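You operate a simulated robot arm through the tools that you are given. There is no shell and no other tool.

You are at the controls of a simulated robot arm. One attempt, no reset.

JOB
Clamp the blue brush in the vice, wipe its lint off and put it back.
Fine: use the green cloth and put that back too, both as they lay; leave the vice open. Set down upright: what you pick out. What is to be rubbed or washed off counts as gone when no trace of it is left.

It is judged by the outcome, as a careful person would: the job done as asked, and still so three seconds after it is handed in. It fails if anything else is knocked over, pushed out of place, dropped, spilled or broken. Flat cloth is picked up by pressing the open fingertips on it (5 to 10 N) and closing them slowly along it; thin cloth reads only 2 to 8 mm in the jaws.

ROBOT AND FRAMES
A 6-joint arm with a two-finger parallel gripper, fixed in place. Base frame: the origin is on the floor under the middle of its stand, x ahead of it, y to its left, z up; the work surface is at about z = 86. Readings come in cm, degrees, newtons and seconds.
With the tool pointing down near the work surface it reaches from about 26 to 68 cm from the base axis. Its first joint turns from -66.0 to 66.0 degrees. Payload 2.9 kg.
Tool frame: the origin (TCP) lies between the finger pads and is the grasp point; the fingertips stand 3 cm ahead of it; z points along the fingers, y is the line along which they close. Largest opening 11 cm; finger width 2, thickness 1; the body of the gripper, 4.8 by 11.2 cm, starts 5.5 cm behind the TCP.
Orientation is that of the tool frame in the base frame, as a unit quaternion [w, x, y, z]. With the fingers straight down and closing along the base's y, the tool's x points along the base's -x, its y along +y and its z along -z.

CONTROLS
- The arm moves only by the tool apply_moves. Its argument "plan" is a list that holds one entry, the list of rows, each a list of 7 numbers: the shift along the base's x, y, z in cm, then the turn, a rotation vector about the base's x, y, z in degrees, then the opening, from 0 (shut) to 1 (fully open). In form: [[[x, y, z, wx, wy, wz, hand], ...]]. A call has 1 to 20 rows; each row shifts and turns the commanded pose from where the row before left it. A row lasts 0.2 s, in which the tool goes at most 5 cm and 8.6 degrees; a call with a longer step from one row to the next is refused whole, and so is a gripper value outside its range. Where a pose cannot be reached the arm comes as near as it can. A force on the tool above 90 N (or 10 N above the force at the start of the call, whichever is more), or a blocked arm, ends the call early, and 0.2 s more pass. The fingers move at their own pace (about 10.8 cm/s each) and stop on an object; they squeeze with about 44 N. The grip force told is the motor's: it shows also when the fingers shut on nothing. Time passes only in rows, and 0.2 s behind the last, so rows that do not move let the fingers close. It gives the time, the measured TCP pose, the force on the tool (base axes), the opening and the grip force at its end, in the units of the frame above (readings bear some noise), with the torque about the TCP (base axes, N m) and any sound that the robot's microphone picked up, and new pictures: "views" is both (left out), scene, wrist or none.
- Cameras (640 x 400 px; columns grow to the right, rows downward): "scene" is fixed at [8.38, 43.63, 139.19]; the picture's right is [-0.72, -0.70, 0.00], its down [-0.35, 0.36, -0.87] and it looks along [0.61, -0.62, -0.50] (base axes); focal length 345 px, centre (320, 200). "wrist" rides on the gripper at [7.2, 1.7, -10.3] in the tool frame; the picture's right is [-0.23, 0.97, 0.00], its down [-0.76, -0.18, -0.62] and it looks along [-0.61, -0.14, 0.78] (tool axes); focal length 222 px, centre (320, 200). There is no depth. A picture from a camera that has moved, and an enlarged one, comes with that camera's place and axes in the base frame and with its lens.
- zoom(camera, box): a new picture of the part [left, top, right, bottom] of that camera's present view, enlarged. No time passes.
- job_done(): hands the job in; it is judged then, once.

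Nothing tells you positions but the pictures and the camera data. Unless the task says otherwise, let go and move clear before handing in.

The tools are called after "Request:" as a command line: name --argument value ..., lists and objects as JSON in quotes. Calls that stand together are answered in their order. apply_moves: Moves the arm, as the interface text tells. Its arguments: {"type":"object","properties":{"plan":{"type":"array"},"views":{"type":"string","enum":["both","scene","wrist","none"]}},"required":["plan"]} The other tools are called the same way: zoom (camera, box) takes an enlarged picture of a part of a camera's view; job_done () hands the job in.

At the start:

```text
time_s: 0.0
eef_pos: [45.71, 3.67, 120.51]
ee_rot: [0.0, 0.0, 1.0, 0.0]
wrist_force: [0.1, -0.6, -0.1]
wrist_torque: [0.0, -0.02, -0.03]
gripper_width: 11.01
grasp_force: 0.1
```

scene: 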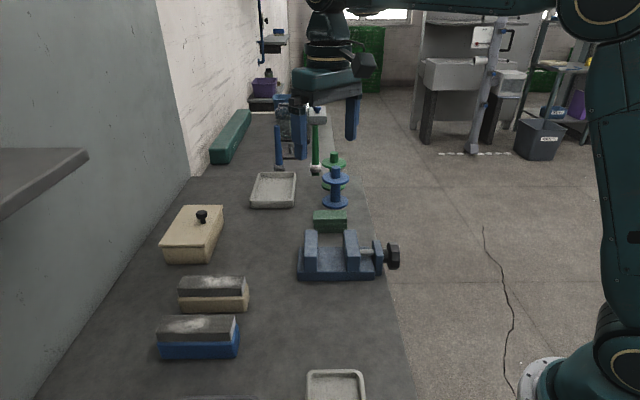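
wrist: 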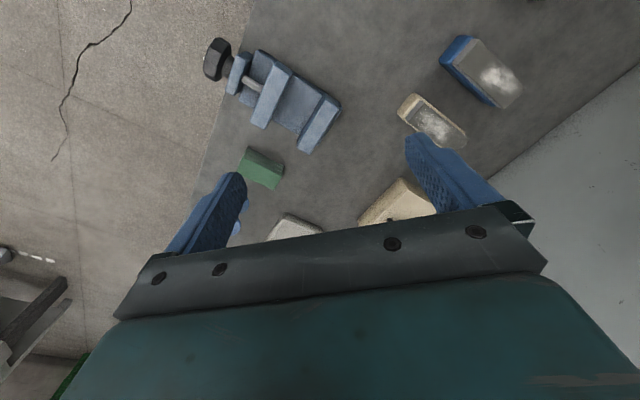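

I see a bench with a blue vice, a green folded cloth beyond it, a blue-backed brush and a tan-backed brush with lint on them, and a wooden box, trays and spools. First I'll look closer at them.

Request:
zoom --camera "scene" --box '[140, 180, 420, 380]'

Request:
zoom --camera "scene" --box '[280, 180, 420, 290]'

Request:
zoom --camera "wrist" --box '[180, 10, 560, 240]'

Request:
zoom --camera "scene" --box '[140, 260, 270, 370]'

```text
2.00 times, centred on (280, 280) of scene
camera zoom: at [8.38, 43.63, 139.19], right [-0.72, -0.7, 0.0], down [-0.35, 0.36, -0.87], along [0.61, -0.62, -0.5], focal length 689 px, centre (400, 40)
```

zoom: 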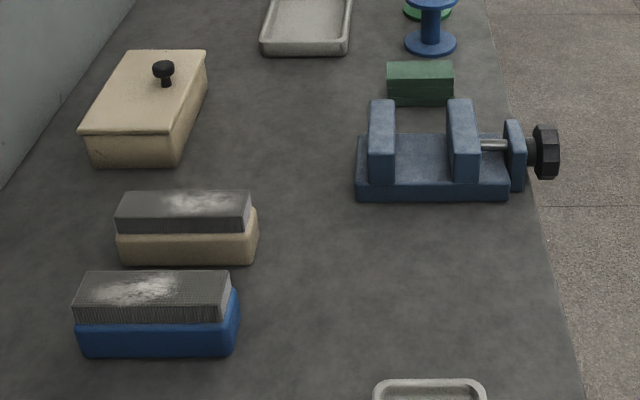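

```text
3.64 times, centred on (350, 235) of scene
camera zoom: at [8.38, 43.63, 139.19], right [-0.72, -0.7, 0.0], down [-0.35, 0.36, -0.87], along [0.61, -0.62, -0.5], focal length 1253 px, centre (211, 73)
```

zoom: 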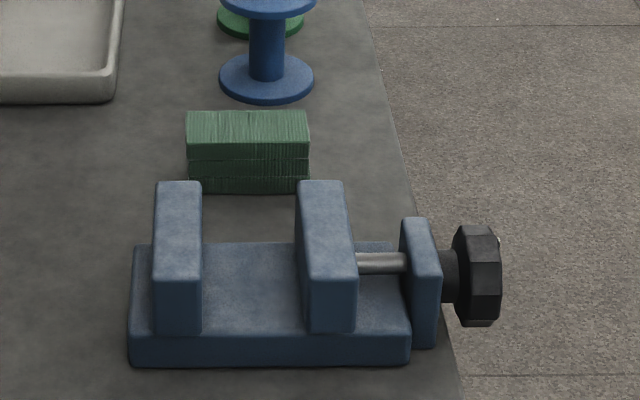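

```text
1.68 times, centred on (370, 125) of wrist
camera zoom: at [38.43, 5.28, 130.95], right [0.23, 0.97, 0.0], down [0.76, -0.18, 0.62], along [0.61, -0.14, -0.78], focal length 374 px, centre (236, 326)
```

zoom: 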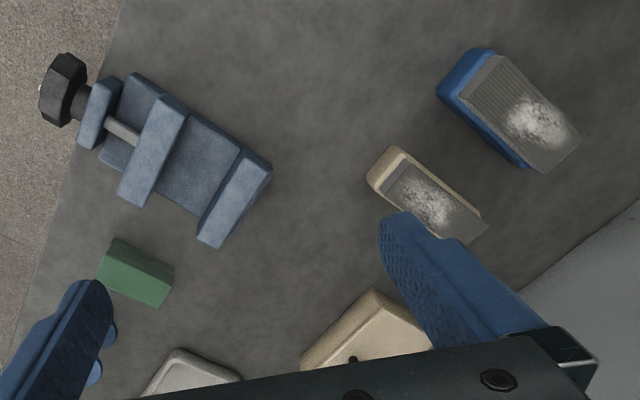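

```text
3.64 times, centred on (205, 315) of scene
camera zoom: at [8.38, 43.63, 139.19], right [-0.72, -0.7, 0.0], down [-0.35, 0.36, -0.87], along [0.61, -0.62, -0.5], focal length 1253 px, centre (738, -218)
```

zoom: 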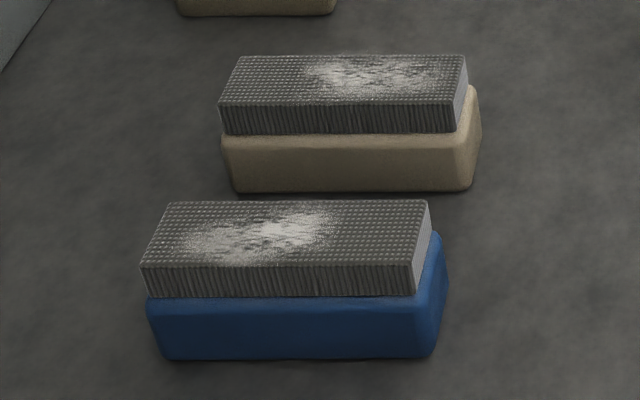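

The blue brush lies bristles-up near (49, 32). The vice is around (46, 0) with its knob facing the robot side, and the green folded cloth is near (60, -13). I'll bring the wrist camera over the brush for a closer look.

Request:
apply_moves --plan '[[[-1.6, 3.2, -2.2, 0, 0, 7.5, 1], [-1.6, 3.2, -2.2, 0, 0, 7.5, 1], [-1.6, 3.2, -2.2, 0, 0, 7.5, 1], [-1.6, 3.2, -2.2, 0, 0, 7.5, 1], [-1.6, 3.2, -2.2, 0, 0, 7.5, 1], [-1.6, 3.2, -2.2, 0, 0, 7.5, 1], [0, 0, 0, 0, 0, 0, 1]]]' --views "both"

```text
time_s: 1.6
eef_pos: [36.24, 22.84, 107.15]
ee_rot: [-0.001, -0.384, 0.923, 0.0]
wrist_force: [-0.1, 0.1, 0.1]
wrist_torque: [-0.01, 0.01, 0.01]
gripper_width: 11.01
grasp_force: 0.1
camera wrist: at [29.83, 18.88, 117.73], right [-0.53, 0.85, 0.0], down [0.66, 0.41, 0.62], along [0.53, 0.33, -0.78], focal length 222 px, centre (320, 200)
```

scene: 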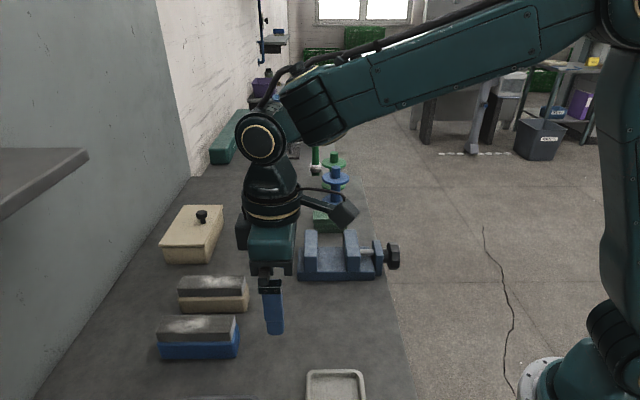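
wrist: 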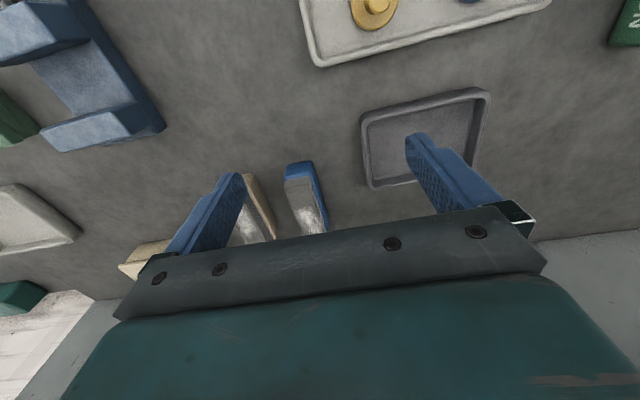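

The blue brush shows between the fingers. I'll zoom in on both cameras to pin down its corners.

Request:
zoom --camera "wrist" --box '[220, 140, 360, 245]'

Request:
zoom --camera "scene" --box '[150, 305, 250, 368]'

Request:
zoom --camera "scene" --box '[290, 200, 410, 285]'

```text
3.81 times, centred on (290, 192) of wrist
camera zoom: at [29.83, 18.88, 117.73], right [-0.53, 0.85, 0.0], down [0.66, 0.41, 0.62], along [0.53, 0.33, -0.78], focal length 846 px, centre (434, 229)
```

zoom: 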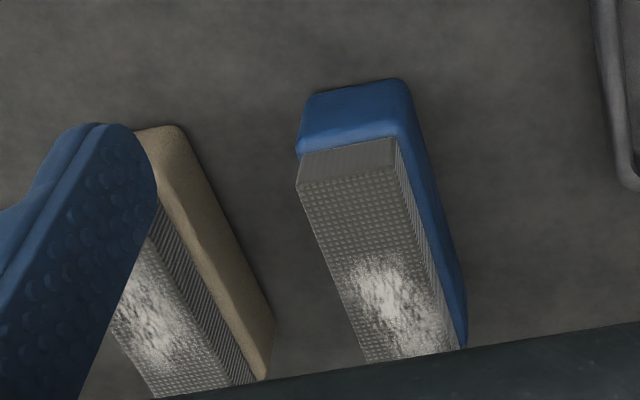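

```text
6.35 times, centred on (200, 336) of scene
camera zoom: at [8.38, 43.63, 139.19], right [-0.72, -0.7, 0.0], down [-0.35, 0.36, -0.87], along [0.61, -0.62, -0.5], focal length 2188 px, centre (1082, -667)
```

zoom: 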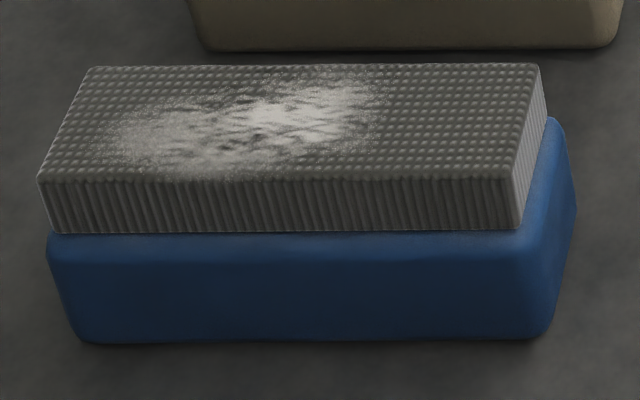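

```text
4.71 times, centred on (350, 242) of scene
camera zoom: at [8.38, 43.63, 139.19], right [-0.72, -0.7, 0.0], down [-0.35, 0.36, -0.87], along [0.61, -0.62, -0.5], focal length 1622 px, centre (179, 0)
```

zoom: 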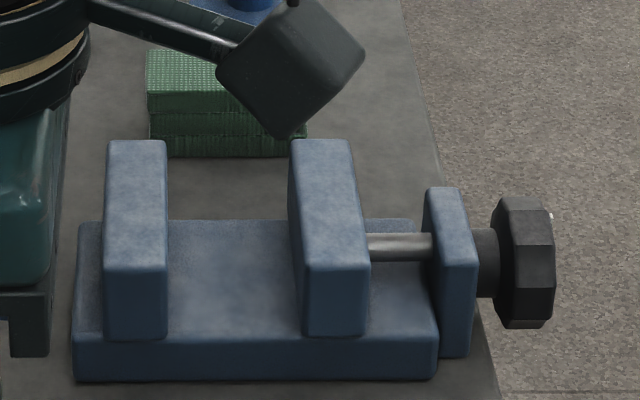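

The brush's near end is at about (46.6, 25.4). Its long axis runs at about 45° and its body is about 4.4 cm wide. I'll move above that end with the fingers part open, ready to grip it there so that end overhangs the vice jaws.

Request:
apply_moves --plan '[[[3.85, 1.3, -1.8, 0, 0, 0, 0.8], [3.85, 1.3, -1.8, 0, 0, 0, 0.8], [3.85, 1.2, -1.7, 0, 0, 0, 0.7], [0, 0, -3, 0, 0, 0, 0.7], [0, 0, 0, 0, 0, 0, 0.7]]]' --views "both"

Request:
zoom --camera "scene" --box '[140, 220, 280, 370]'

Request:
zoom --camera "wrist" --box '[160, 60, 520, 285]'

```text
time_s: 2.8
eef_pos: [47.62, 26.73, 99.21]
ee_rot: [0.0, -0.383, 0.924, 0.001]
wrist_force: [-0.6, -0.3, -0.1]
wrist_torque: [0.03, -0.01, 0.03]
gripper_width: 7.68
grasp_force: 0.0
camera wrist: at [41.33, 22.82, 109.62], right [-0.53, 0.85, 0.0], down [0.66, 0.41, 0.62], along [0.53, 0.33, -0.78], focal length 222 px, centre (320, 200)
```

scene: 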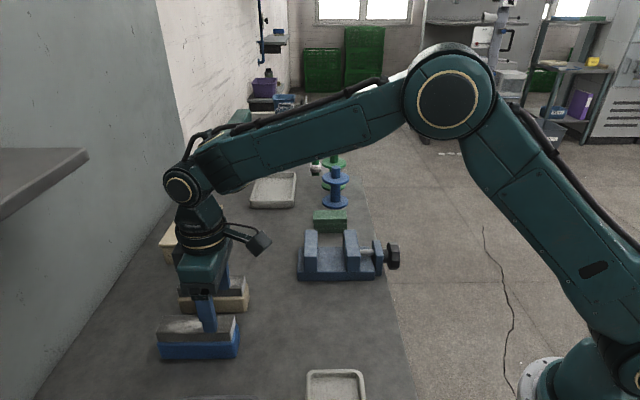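
wrist: 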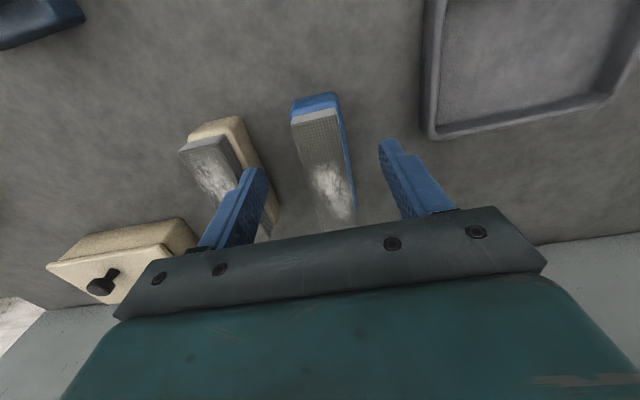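

```text
2.67 times, centred on (210, 295) of scene
camera zoom: at [8.39, 43.63, 139.19], right [-0.72, -0.7, 0.0], down [-0.35, 0.36, -0.87], along [0.61, -0.62, -0.5], focal length 919 px, centre (613, -53)
```

zoom: 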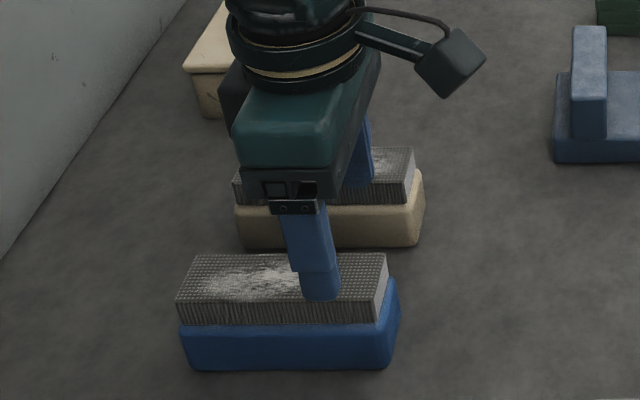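

```text
1.78 times, centred on (340, 172) of wrist
camera zoom: at [41.33, 22.82, 109.62], right [-0.53, 0.85, 0.0], down [0.66, 0.41, 0.62], along [0.53, 0.33, -0.78], focal length 395 px, centre (284, 249)
```

zoom: 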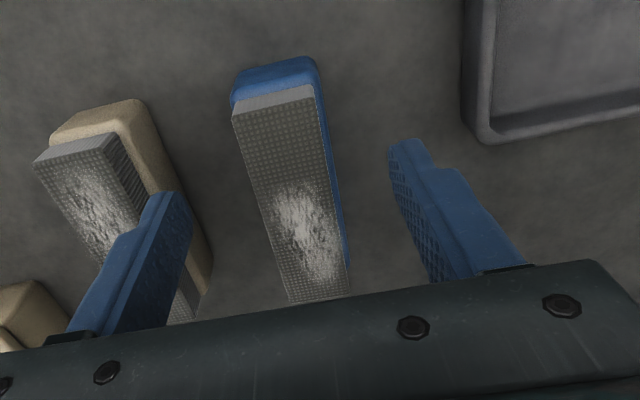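

The fingers straddle the brush's near end, centred to within a millimetre or so. I'll descend until the fingertips are about 0.7 cm above the bench, then close.

Request:
apply_moves --plan '[[[0, 0, -4, 0, 0, 0, 0.7], [0, 0, -3, 0, 0, 0, 0.7], [0, 0, -2.4, 0, 0, 0, 0.7], [0, 0, 0, 0, 0, 0, 0.7], [0, 0, 0, 0, 0, 0, 0.7]]]' --views "both"

Request:
zoom --camera "scene" --box '[140, 260, 260, 370]'

Request:
zoom --camera "wrist" --box '[160, 60, 520, 285]'

```text
time_s: 4.0
eef_pos: [47.57, 26.72, 89.92]
ee_rot: [0.0, -0.382, 0.924, 0.0]
wrist_force: [-0.2, 0.5, -0.8]
wrist_torque: [0.0, 0.01, 0.03]
gripper_width: 7.68
grasp_force: 0.0
camera wrist: at [41.32, 22.85, 100.34], right [-0.53, 0.85, 0.0], down [0.66, 0.41, 0.62], along [0.53, 0.33, -0.78], focal length 222 px, centre (320, 200)
```

scene: 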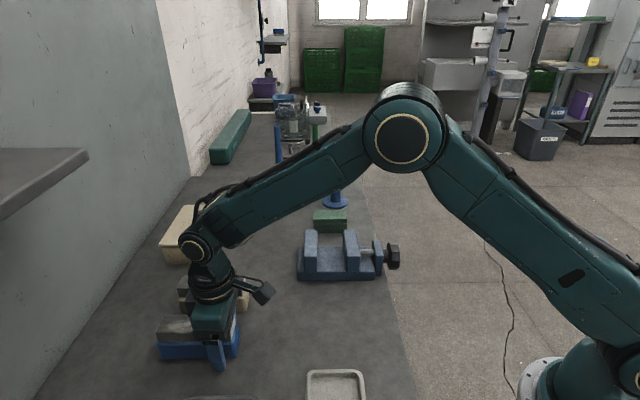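
wrist: 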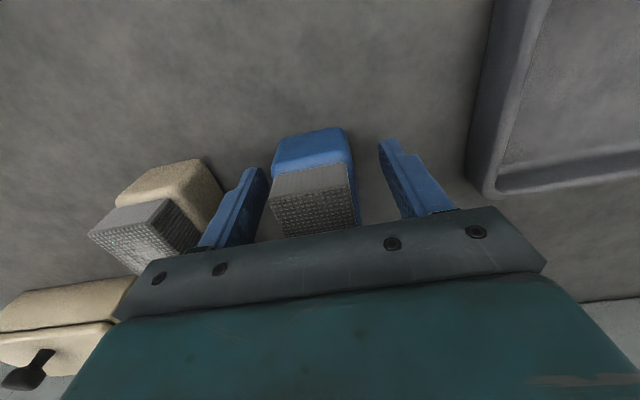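

```text
3.64 times, centred on (200, 315) of scene
camera zoom: at [8.38, 43.63, 139.19], right [-0.72, -0.7, 0.0], down [-0.35, 0.36, -0.87], along [0.61, -0.62, -0.5], focal length 1253 px, centre (756, -218)
```

zoom: 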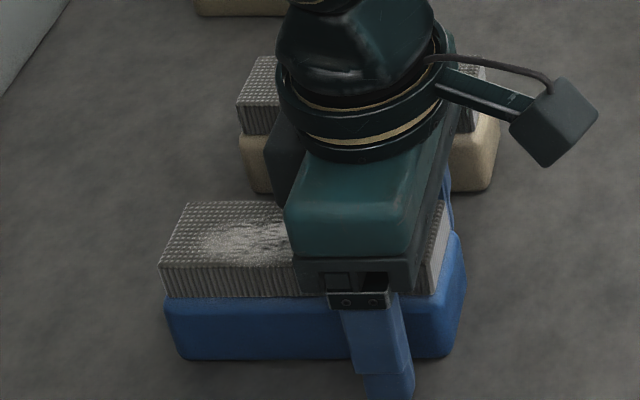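

```text
1.78 times, centred on (340, 172) of wrist
camera zoom: at [41.32, 22.85, 100.34], right [-0.53, 0.85, 0.0], down [0.66, 0.41, 0.62], along [0.53, 0.33, -0.78], focal length 395 px, centre (284, 249)
```

zoom: 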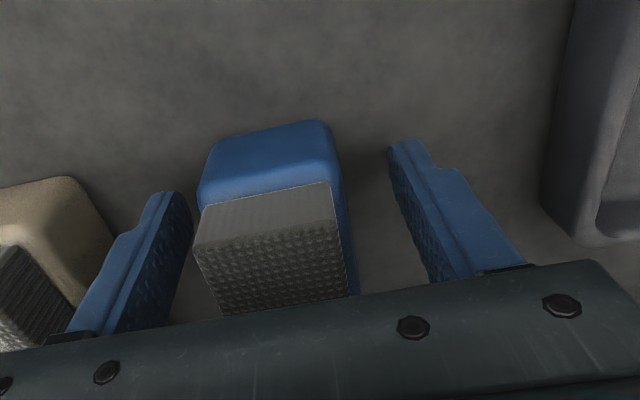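

The gripper is lowered and the brush sits about 1 mm off centre. I'll nudge the tool over and close gradually.

Request:
apply_moves --plan '[[[0.09, -0.09, -0.1, 0, 0, 0, 0.7], [0, 0, 0, 0, 0, 0, 0.55], [0, 0, 0, 0, 0, 0, 0.48], [0, 0, 0, 0, 0, 0, 0.44], [0, 0, 0, 0, 0, 0, 0.4], [0, 0, 0, 0, 0, 0, 0.36], [0, 0, 0, 0, 0, 0, 0.3], [0, 0, 0, 0, 0, 0, 0.2], [0, 0, 0, 0, 0, 0, 0]]]' --views "both"

Request:
zoom --camera "wrist" --box '[160, 60, 520, 285]'

Request:
zoom --camera "scene" --box '[140, 260, 260, 370]'

```text
time_s: 6.0
eef_pos: [47.81, 26.52, 89.67]
ee_rot: [0.0, -0.382, 0.924, 0.0]
wrist_force: [-0.7, -0.1, -1.0]
wrist_torque: [-0.02, 0.04, -0.01]
gripper_width: 4.58
grasp_force: 43.8
camera wrist: at [41.39, 22.68, 100.13], right [-0.53, 0.85, 0.0], down [0.66, 0.41, 0.62], along [0.53, 0.33, -0.78], focal length 222 px, centre (320, 200)
```

scene: 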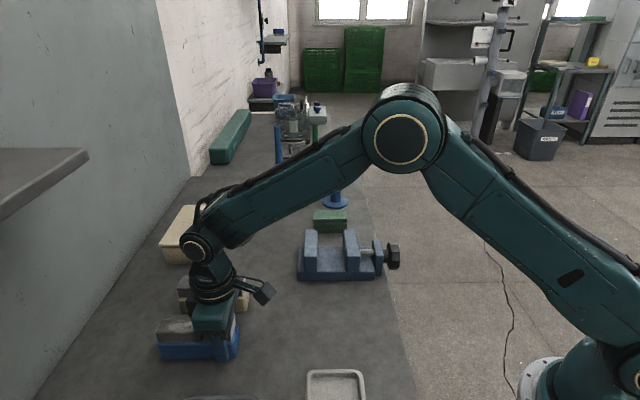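
wrist: 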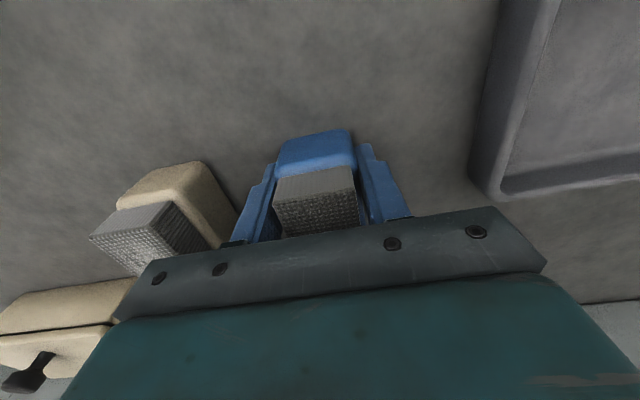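

```text
1.78 times, centred on (340, 172) of wrist
camera zoom: at [41.39, 22.68, 100.13], right [-0.53, 0.85, 0.0], down [0.66, 0.41, 0.62], along [0.53, 0.33, -0.78], focal length 395 px, centre (284, 249)
```

zoom: 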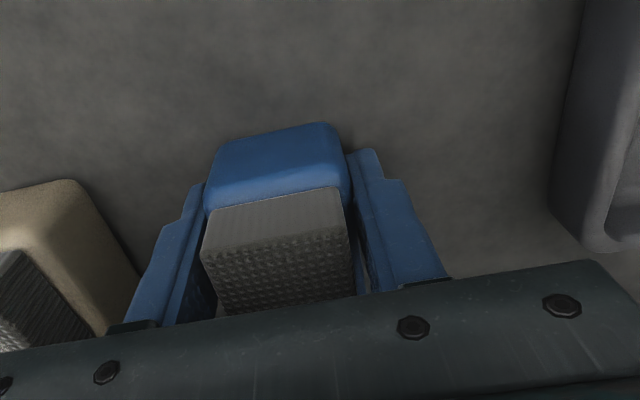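

```text
3.64 times, centred on (200, 315) of scene
camera zoom: at [8.39, 43.63, 139.19], right [-0.72, -0.7, 0.0], down [-0.35, 0.36, -0.87], along [0.61, -0.62, -0.5], focal length 1253 px, centre (756, -218)
```

zoom: 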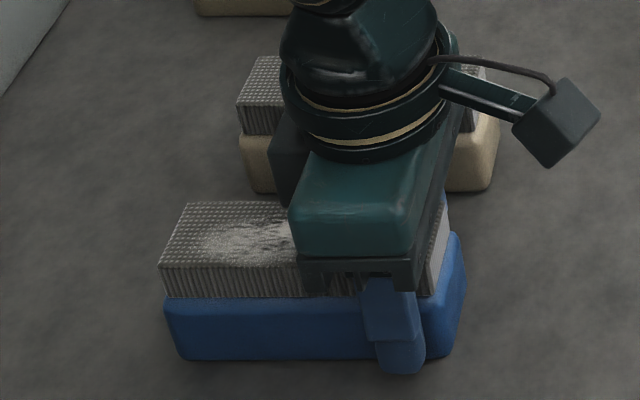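

The brush is gripped (4.58 cm, 44 N) and did not shift. I'll lift it 14 cm and carry it over to the vice, turning it -90° so its length lies along the jaws.

Request:
apply_moves --plan '[[[0, 0, 1, 0, 0, 0, 0], [0, 0, 3, 0, 0, 0, 0], [0, 0, 4, 0, 0, 0, 0], [0, 0, 4, 0, 0, 0, 0], [0, 0, 2, 0, 0, 0, 0], [0, 0, 0, 0, 0, 0, 0]]]' --views "both"

Request:
zoom --camera "scene" --box '[120, 180, 300, 370]'

```text
time_s: 7.4
eef_pos: [47.71, 26.47, 103.67]
ee_rot: [-0.001, -0.383, 0.924, 0.0]
wrist_force: [0.5, -0.3, -1.6]
wrist_torque: [0.0, 0.04, 0.01]
gripper_width: 4.58
grasp_force: 44.2
camera wrist: at [41.37, 22.68, 113.93], right [-0.53, 0.85, 0.0], down [0.66, 0.41, 0.62], along [0.53, 0.33, -0.78], focal length 222 px, centre (320, 200)
```

scene: 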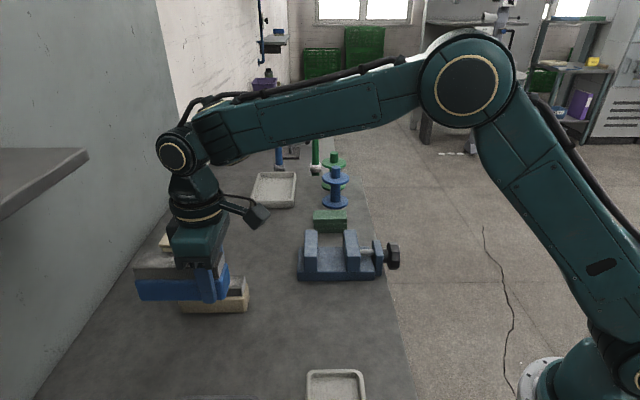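
wrist: 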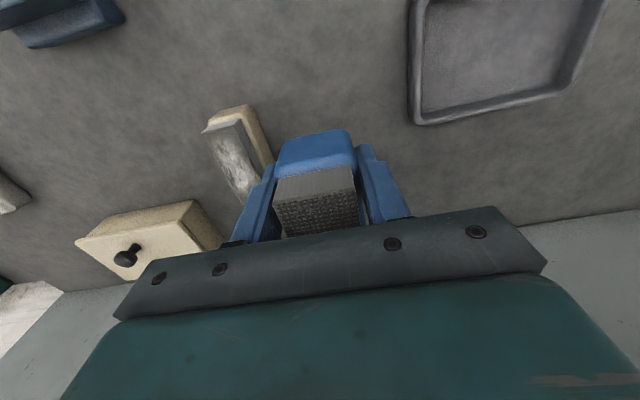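

```text
2.11 times, centred on (210, 275) of scene
camera zoom: at [8.39, 43.63, 139.19], right [-0.72, -0.7, 0.0], down [-0.35, 0.36, -0.87], along [0.61, -0.62, -0.5], focal length 726 px, centre (552, 42)
```

zoom: 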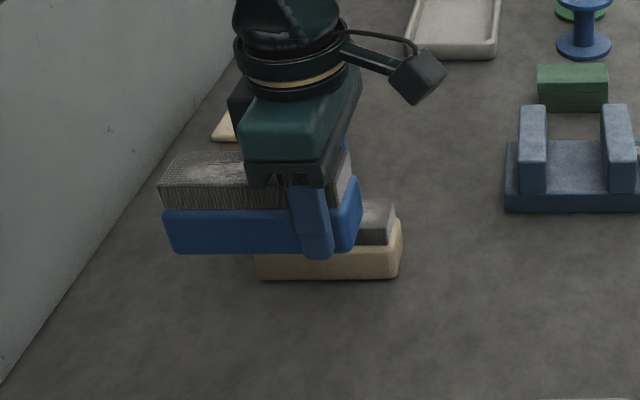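

The brush is held level. I'll carry it over above the vice while turning it.

Request:
apply_moves --plan '[[[-0.25, -1.98, 0, 0, 0, -7.5, 0], [-0.25, -1.98, 0, 0, 0, -7.5, 0], [-0.25, -1.98, 0, 0, 0, -7.5, 0], [-0.25, -1.98, 0, 0, 0, -7.5, 0], [-0.25, -1.98, 0, 0, 0, -7.5, 0], [-0.25, -1.98, 0, 0, 0, -7.5, 0], [-0.25, -1.98, 0, 0, 0, -7.5, 0], [-0.25, -1.98, 0, 0, 0, -7.5, 0], [-0.25, -1.98, 0, 0, 0, -7.5, 0], [-0.25, -1.98, 0, 0, 0, -7.5, 0], [-0.25, -1.98, 0, 0, 0, -7.5, 0], [-0.25, -1.98, 0, 0, 0, -7.5, 0], [0, 0, 0, 0, 0, 0, 0]]]' --views "both"

Request:
zoom --camera "scene" --box '[250, 150, 430, 290]'

Request:
zoom --camera "wrist" --box '[160, 40, 520, 265]'

```text
time_s: 10.2
eef_pos: [44.98, 2.85, 103.7]
ee_rot: [0.0, 0.383, 0.924, 0.0]
wrist_force: [0.7, -0.1, -0.8]
wrist_torque: [0.02, 0.05, 0.01]
gripper_width: 4.57
grasp_force: 43.8
camera wrist: at [41.03, 9.21, 113.97], right [0.85, 0.53, 0.0], down [0.41, -0.67, 0.62], along [0.33, -0.53, -0.78], focal length 222 px, centre (320, 200)
```

scene: 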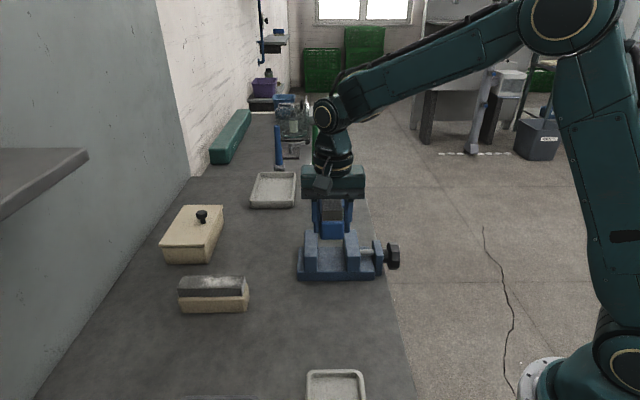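
wrist: 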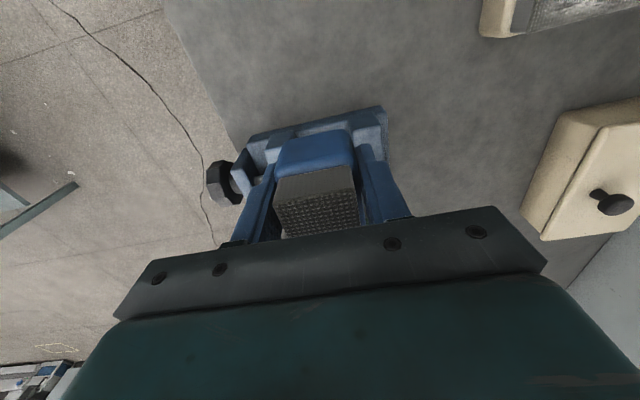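

```text
2.86 times, centred on (340, 220) of scene
camera zoom: at [8.39, 43.63, 139.19], right [-0.72, -0.7, 0.0], down [-0.35, 0.36, -0.87], along [0.61, -0.62, -0.5], focal length 985 px, centre (263, 143)
```

zoom: 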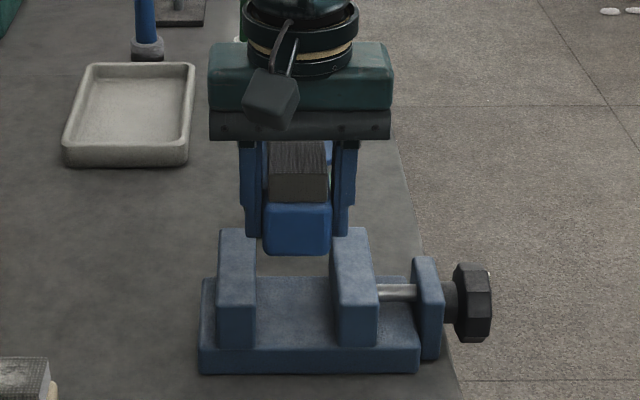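

```text
1.78 times, centred on (340, 152) of wrist
camera zoom: at [41.03, 9.21, 113.97], right [0.85, 0.53, 0.0], down [0.41, -0.67, 0.62], along [0.33, -0.53, -0.78], focal length 395 px, centre (284, 284)
```

zoom: 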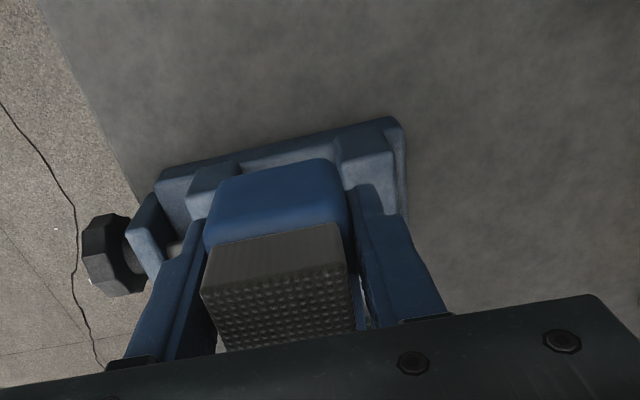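

The brush hangs over the gap between the jaws. I'll zoom in to check how well it is centred before lowering it.

Request:
zoom --camera "scene" --box '[290, 190, 410, 285]'

Request:
zoom --camera "wrist" --box '[200, 90, 410, 240]'

```text
4.21 times, centred on (350, 238) of scene
camera zoom: at [8.39, 43.63, 139.19], right [-0.72, -0.7, 0.0], down [-0.35, 0.36, -0.87], along [0.61, -0.62, -0.5], focal length 1451 px, centre (194, 42)
```

zoom: 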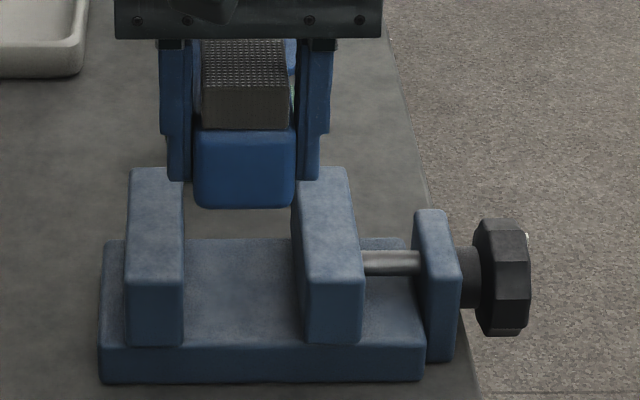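

```text
2.67 times, centred on (305, 165) of wrist
camera zoom: at [41.03, 9.21, 113.97], right [0.85, 0.53, 0.0], down [0.41, -0.67, 0.62], along [0.33, -0.53, -0.78], focal length 592 px, centre (360, 293)
```

zoom: 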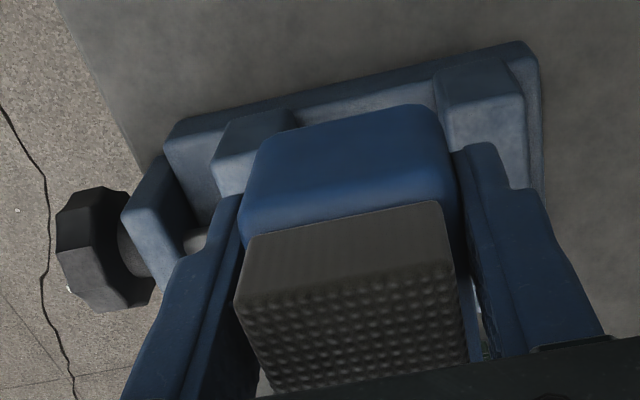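

The brush is roughly centred between the jaws. I'll lower it to just above the jaw tops and check again.

Request:
apply_moves --plan '[[[0, 0, -3, 0, 0, 0, 0], [0, 0, -2.6, 0, 0, 0, 0], [0, 0, 0, 0, 0, 0, 0], [0, 0, 0, 0, 0, 0, 0]]]' --views "both"

Request:
zoom --camera "scene" --box '[290, 190, 410, 285]'

Request:
zoom --camera "wrist" --box '[200, 90, 410, 240]'

```text
time_s: 11.2
eef_pos: [44.92, 2.69, 97.89]
ee_rot: [0.0, 0.382, 0.924, 0.0]
wrist_force: [-1.2, -0.1, -2.6]
wrist_torque: [0.0, 0.0, 0.0]
gripper_width: 4.58
grasp_force: 43.4
camera wrist: at [41.05, 9.07, 108.28], right [0.85, 0.53, 0.0], down [0.41, -0.66, 0.62], along [0.33, -0.53, -0.78], focal length 222 px, centre (320, 200)
```

scene: 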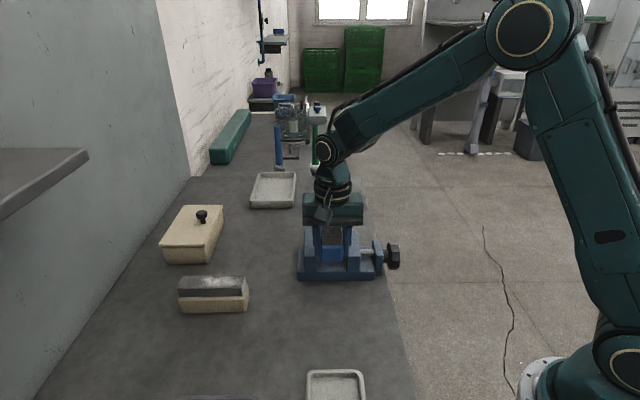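
wrist: 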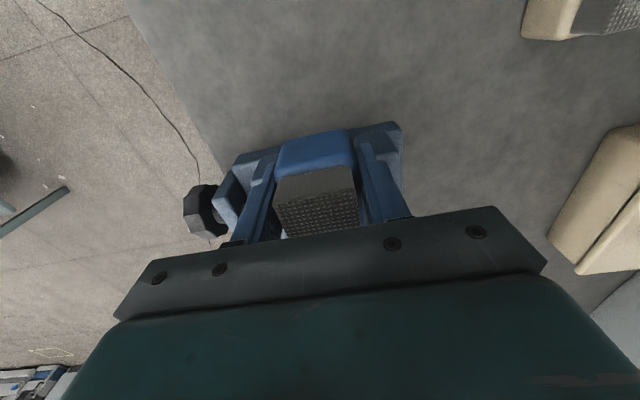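

```text
4.21 times, centred on (350, 238) of scene
camera zoom: at [8.39, 43.63, 139.19], right [-0.72, -0.7, 0.0], down [-0.35, 0.36, -0.87], along [0.61, -0.62, -0.5], focal length 1451 px, centre (194, 42)
```

zoom: 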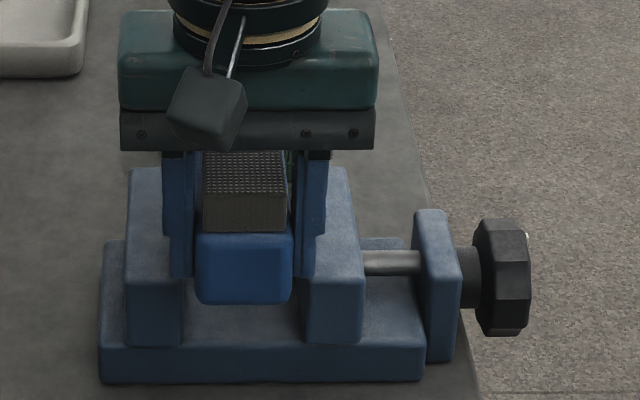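

```text
2.67 times, centred on (305, 165) of wrist
camera zoom: at [41.05, 9.07, 108.28], right [0.85, 0.53, 0.0], down [0.41, -0.66, 0.62], along [0.33, -0.53, -0.78], focal length 592 px, centre (360, 293)
```

zoom: 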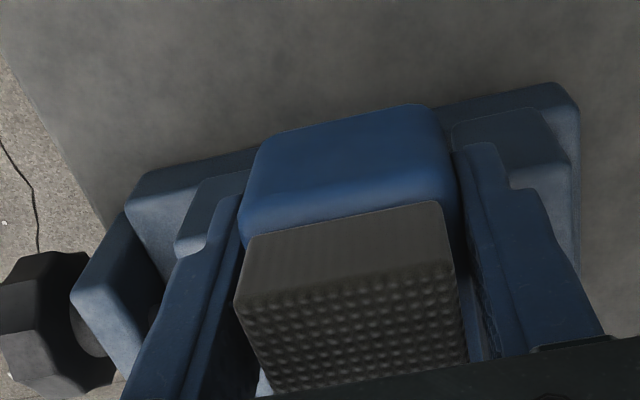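

The brush is clear of both jaws, with about 0.6 and 1.0 cm to spare. I'll lower it towards the vice base, slowly at the end.

Request:
apply_moves --plan '[[[0, 0, -2, 0, 0, 0, 0], [0, 0, -1.5, 0, 0, 0, 0], [0, 0, -1.0, 0, 0, 0, 0], [0, 0, -0.5, 0, 0, 0, 0], [0, 0, 0, 0, 0, 0, 0]]]' --views "scene"

Request:
zoom --camera "scene" --box '[290, 190, 410, 285]'

```text
time_s: 12.4
eef_pos: [44.79, 2.73, 93.18]
ee_rot: [0.0, 0.383, 0.924, 0.0]
wrist_force: [-1.0, -0.3, -1.4]
wrist_torque: [0.04, 0.06, 0.01]
gripper_width: 4.57
grasp_force: 44.2
```

scene: 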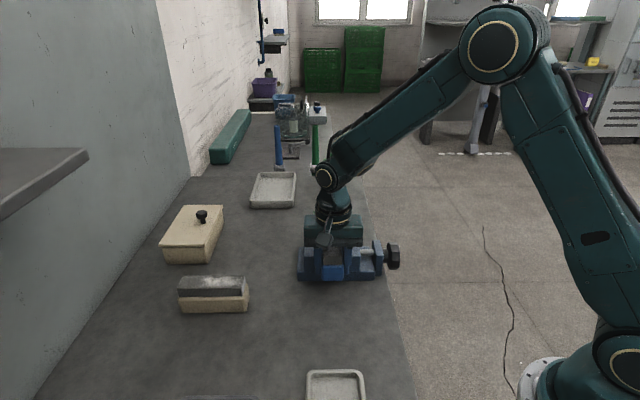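

```text
4.21 times, centred on (350, 238) of scene
camera zoom: at [8.39, 43.63, 139.19], right [-0.72, -0.7, 0.0], down [-0.35, 0.36, -0.87], along [0.61, -0.62, -0.5], focal length 1451 px, centre (194, 42)
```

zoom: 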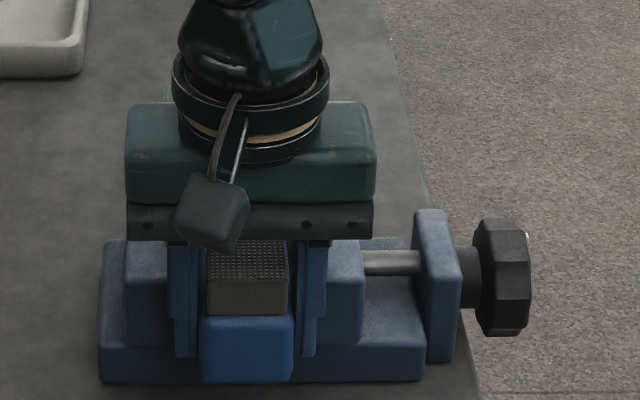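

The brush bottom is at about 89.5, nearly on the vice base. I'll keep lowering in small steps while watching the force.

Request:
apply_moves --plan '[[[0, 0, -0.3, 0, 0, 0, 0], [0, 0, -0.2, 0, 0, 0, 0], [0, 0, -0.1, 0, 0, 0, 0], [0, 0, 0, 0, 0, 0, 0]]]' --views "none"

```text
time_s: 13.4
eef_pos: [44.72, 2.72, 92.65]
ee_rot: [0.002, 0.382, 0.924, 0.001]
wrist_force: [-7.6, 2.7, 34.6]
wrist_torque: [-0.52, 0.1, -0.02]
gripper_width: 4.59
grasp_force: 43.9
```

That made contact (35 N), so the brush is on the vice base. I'll ease up slightly to relieve the load, then look.

Request:
apply_moves --plan '[[[0, 0, 0.12, 0, 0, 0, 0], [0, 0, 0, 0, 0, 0, 0]]]' --views "both"

Request:
zoom --camera "scene" --box '[290, 190, 410, 285]'

Request:
zoom --camera "wrist" --box '[200, 90, 410, 240]'

```text
time_s: 14.0
eef_pos: [44.74, 2.67, 92.71]
ee_rot: [0.002, 0.382, 0.924, 0.0]
wrist_force: [-2.0, 1.4, 30.5]
wrist_torque: [-0.46, -0.12, -0.05]
gripper_width: 4.55
grasp_force: 44.1
camera wrist: at [40.78, 9.02, 102.97], right [0.85, 0.53, 0.0], down [0.41, -0.66, 0.62], along [0.33, -0.53, -0.78], focal length 222 px, centre (320, 200)
```

scene: 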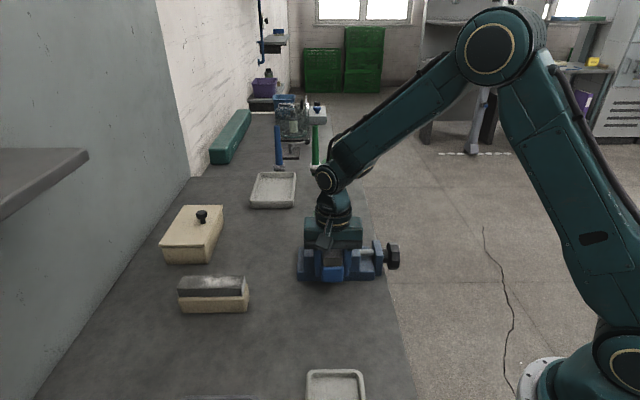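
wrist: 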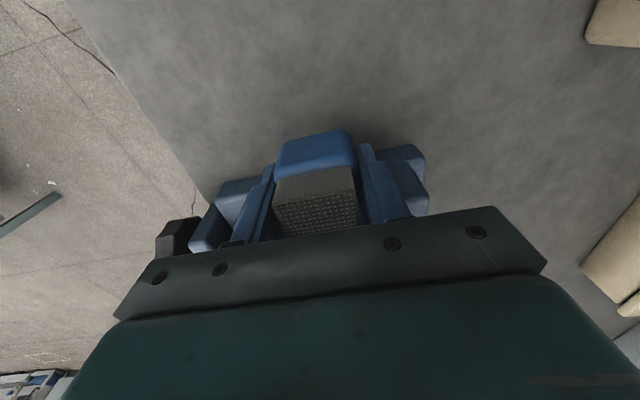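

```text
4.21 times, centred on (350, 238) of scene
camera zoom: at [8.33, 43.63, 139.19], right [-0.72, -0.7, 0.0], down [-0.35, 0.36, -0.87], along [0.61, -0.62, -0.5], focal length 1451 px, centre (194, 42)
```

zoom: 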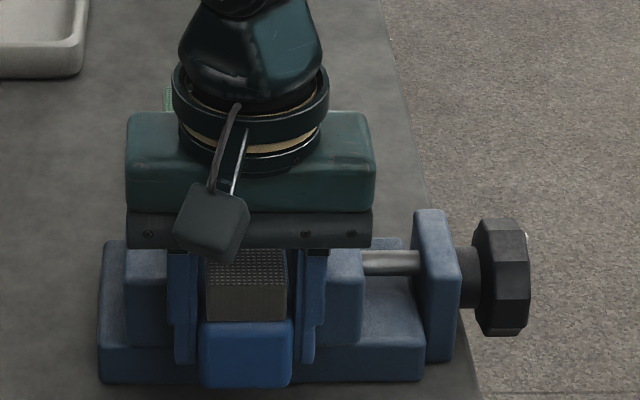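

```text
2.67 times, centred on (305, 165) of wrist
camera zoom: at [40.78, 9.02, 102.97], right [0.85, 0.53, 0.0], down [0.41, -0.66, 0.62], along [0.33, -0.53, -0.78], focal length 592 px, centre (360, 293)
```

zoom: 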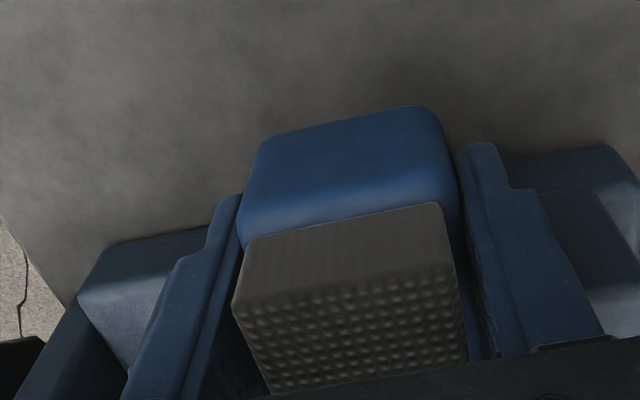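

Request:
apply_moves --plan '[[[0, 0, 0.1, 0, 0, 0, 0], [0, 0, 0, 0, 0, 0, 0], [0, 0, 0, 0, 0, 0, 0]]]' --views "none"

```text
time_s: 14.8
eef_pos: [44.71, 2.64, 92.65]
ee_rot: [0.0, 0.383, 0.924, -0.001]
wrist_force: [5.7, -3.1, 17.1]
wrist_torque: [-0.29, -0.41, 0.02]
gripper_width: 4.58
grasp_force: 43.4
```

Request:
apply_moves --plan '[[[0, 0, 0.08, 0, 0, 0, 0], [0, 0, 0, 0, 0, 0, 0], [0, 0, 0, 0, 0, 0, 0]]]' --views "none"

```text
time_s: 15.6
eef_pos: [44.62, 2.83, 92.6]
ee_rot: [-0.001, 0.383, 0.924, 0.0]
wrist_force: [4.2, 0.6, 8.7]
wrist_torque: [0.08, -0.28, 0.04]
gripper_width: 4.58
grasp_force: 43.9
```

The load is almost off. I'll release the brush, raise the gripper straight up and look.

Request:
apply_moves --plan '[[[0, 0, 0.05, 0, 0, 0, 0.0], [0, 0, 0, 0, 0, 0, 0.44], [0, 0, 0, 0, 0, 0, 0.5], [0, 0, 0, 0, 0, 0, 0.56], [0, 0, 1, 0, 0, 0, 0.56], [0, 0, 3, 0, 0, 0, 0.56], [0, 0, 4, 0, 0, 0, 0.56], [-2, 2, 4, 0, 0, 0, 0.56], [-3, 3, 0, 0, 0, 0, 0.56], [0, 0, 0, 0, 0, 0, 0.56]]]' --views "both"

Request:
zoom --camera "scene" --box '[290, 190, 410, 285]'

Request:
zoom --camera "wrist" --box '[160, 40, 450, 240]'

```text
time_s: 17.8
eef_pos: [39.36, 7.29, 104.88]
ee_rot: [0.0, 0.382, 0.924, 0.0]
wrist_force: [0.3, -0.2, -0.2]
wrist_torque: [0.0, -0.02, -0.01]
gripper_width: 6.16
grasp_force: 0.0
camera wrist: at [35.52, 13.75, 115.27], right [0.85, 0.53, 0.0], down [0.41, -0.66, 0.62], along [0.33, -0.53, -0.78], focal length 222 px, centre (320, 200)
```

scene: 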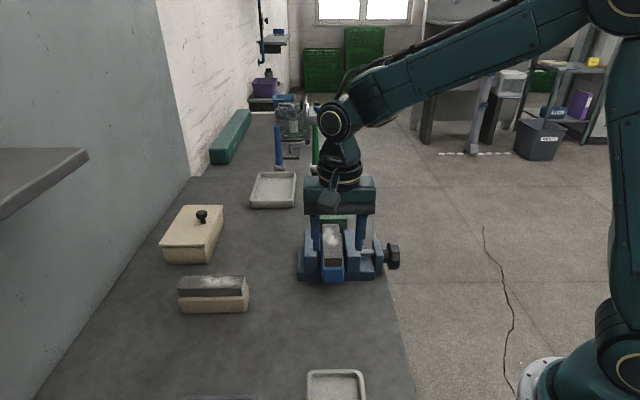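
wrist: 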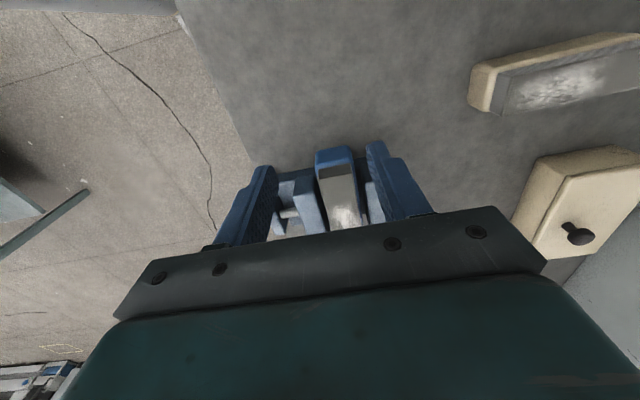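

```text
4.21 times, centred on (350, 238) of scene
camera zoom: at [8.38, 43.63, 139.19], right [-0.72, -0.7, 0.0], down [-0.35, 0.36, -0.87], along [0.61, -0.62, -0.5], focal length 1451 px, centre (194, 42)
```

zoom: 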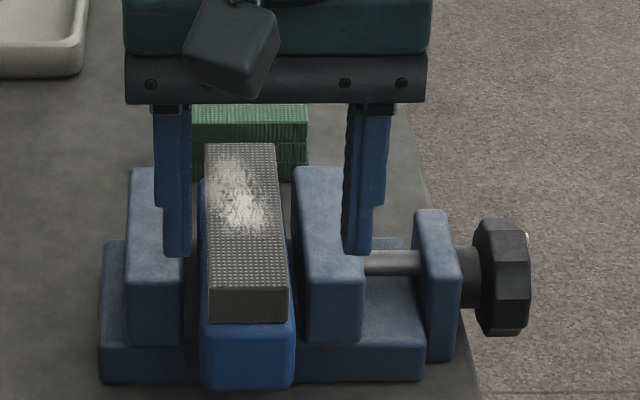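

```text
2.00 times, centred on (305, 140) of wrist
camera zoom: at [35.52, 13.75, 115.27], right [0.85, 0.53, 0.0], down [0.41, -0.66, 0.62], along [0.33, -0.53, -0.78], focal length 444 px, centre (350, 320)
```

zoom: 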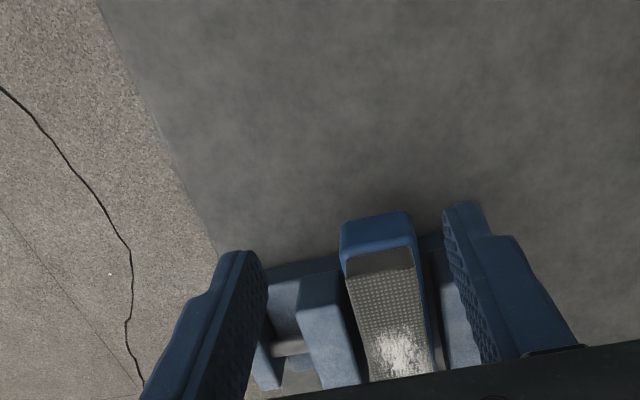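

The brush sits upright between the jaws with its near end overhanging. Next is the vice knob, so I'll look at it closely.

Request:
zoom --camera "scene" --box '[365, 225, 415, 285]'

Request:
zoom --camera "scene" --box '[290, 215, 410, 290]'

```text
6.67 times, centred on (390, 255) of scene
camera zoom: at [8.38, 43.63, 139.19], right [-0.72, -0.7, 0.0], down [-0.35, 0.36, -0.87], along [0.61, -0.62, -0.5], focal length 2298 px, centre (-147, -167)
```

zoom: 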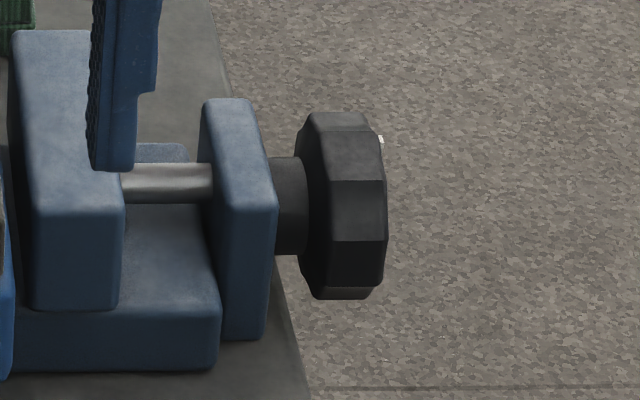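

```text
5.33 times, centred on (350, 252) of scene
camera zoom: at [8.38, 43.63, 139.19], right [-0.72, -0.7, 0.0], down [-0.35, 0.36, -0.87], along [0.61, -0.62, -0.5], focal length 1838 px, centre (160, -80)
```

zoom: 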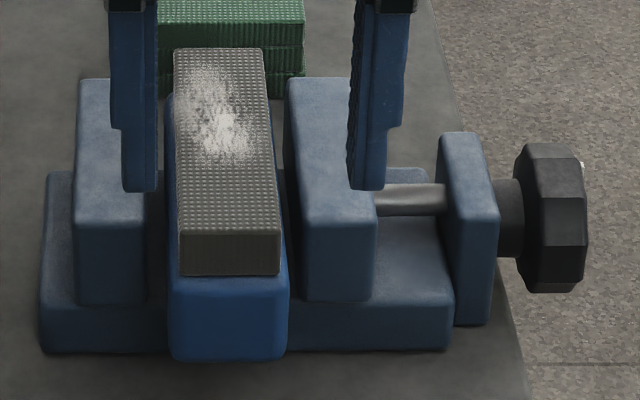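

The knob is a faceted disc on the robot side, with its centre near (39.2, -11.5, 89.5) and its axis along (0.7, 0.7). I'll move to the outer side of the vice and later point the gripper horizontally along that axis, so wrist roll can turn the knob.

Request:
apply_moves --plan '[[[-0.73, -2.27, 0.4, 0, 0, 7.5, 0.8], [-0.73, -2.27, 0.4, 0, 0, 7.5, 0.8], [-0.73, -2.27, 0.4, 0, 0, 7.5, 0.8], [-0.73, -2.27, 0.4, 0, 0, 7.5, 0.8], [-0.73, -2.27, 0.4, 0, 0, 7.5, 0.8], [-0.73, -2.27, 0.4, 0, 0, 7.5, 0.8], [-0.73, -2.27, 0.4, 0, 0, 7.5, 0.8], [-0.73, -2.27, 0.4, 0, 0, 7.5, 0.8], [-0.73, -2.27, 0.4, 0, 0, 7.5, 0.8], [-0.73, -2.27, 0.4, 0, 0, 7.5, 0.8], [-0.73, -2.27, 0.4, 0, 0, 7.5, 0.8], [-0.73, -2.27, 0.4, 0, 0, 7.5, 0.8], [0, 0, 0, 0, 0, 0, 0.8]]]' --views "both"

Request:
zoom --camera "wrist" --box '[160, 40, 560, 240]'

```text
time_s: 20.6
eef_pos: [30.83, -19.7, 109.61]
ee_rot: [0.0, -0.384, 0.923, 0.0]
wrist_force: [0.4, 0.4, -0.4]
wrist_torque: [0.04, -0.04, -0.02]
gripper_width: 8.8
grasp_force: 0.0
camera wrist: at [24.51, -23.65, 119.96], right [-0.53, 0.85, 0.0], down [0.66, 0.41, 0.62], along [0.53, 0.33, -0.78], focal length 222 px, centre (320, 200)
```

scene: 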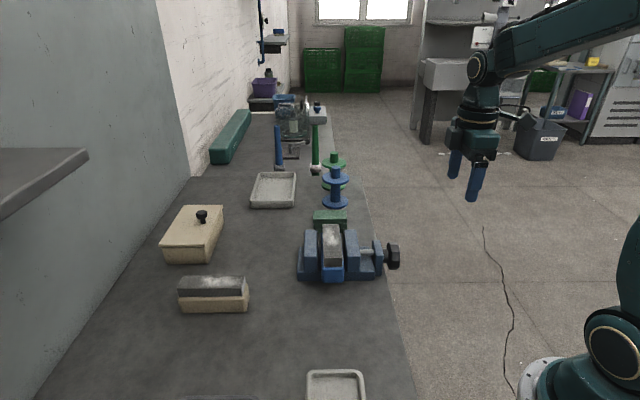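
wrist: 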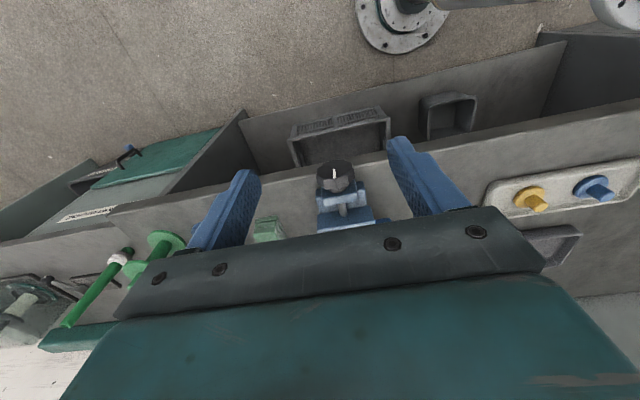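

```text
1.60 times, centred on (360, 140) of wrist
camera zoom: at [24.51, -23.65, 119.96], right [-0.53, 0.85, 0.0], down [0.66, 0.41, 0.62], along [0.53, 0.33, -0.78], focal length 355 px, centre (256, 296)
```

zoom: 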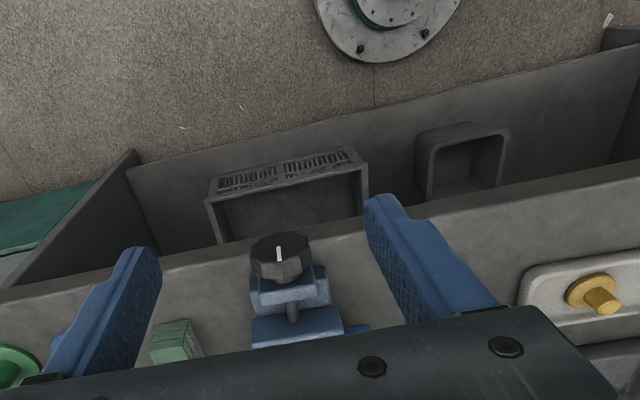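

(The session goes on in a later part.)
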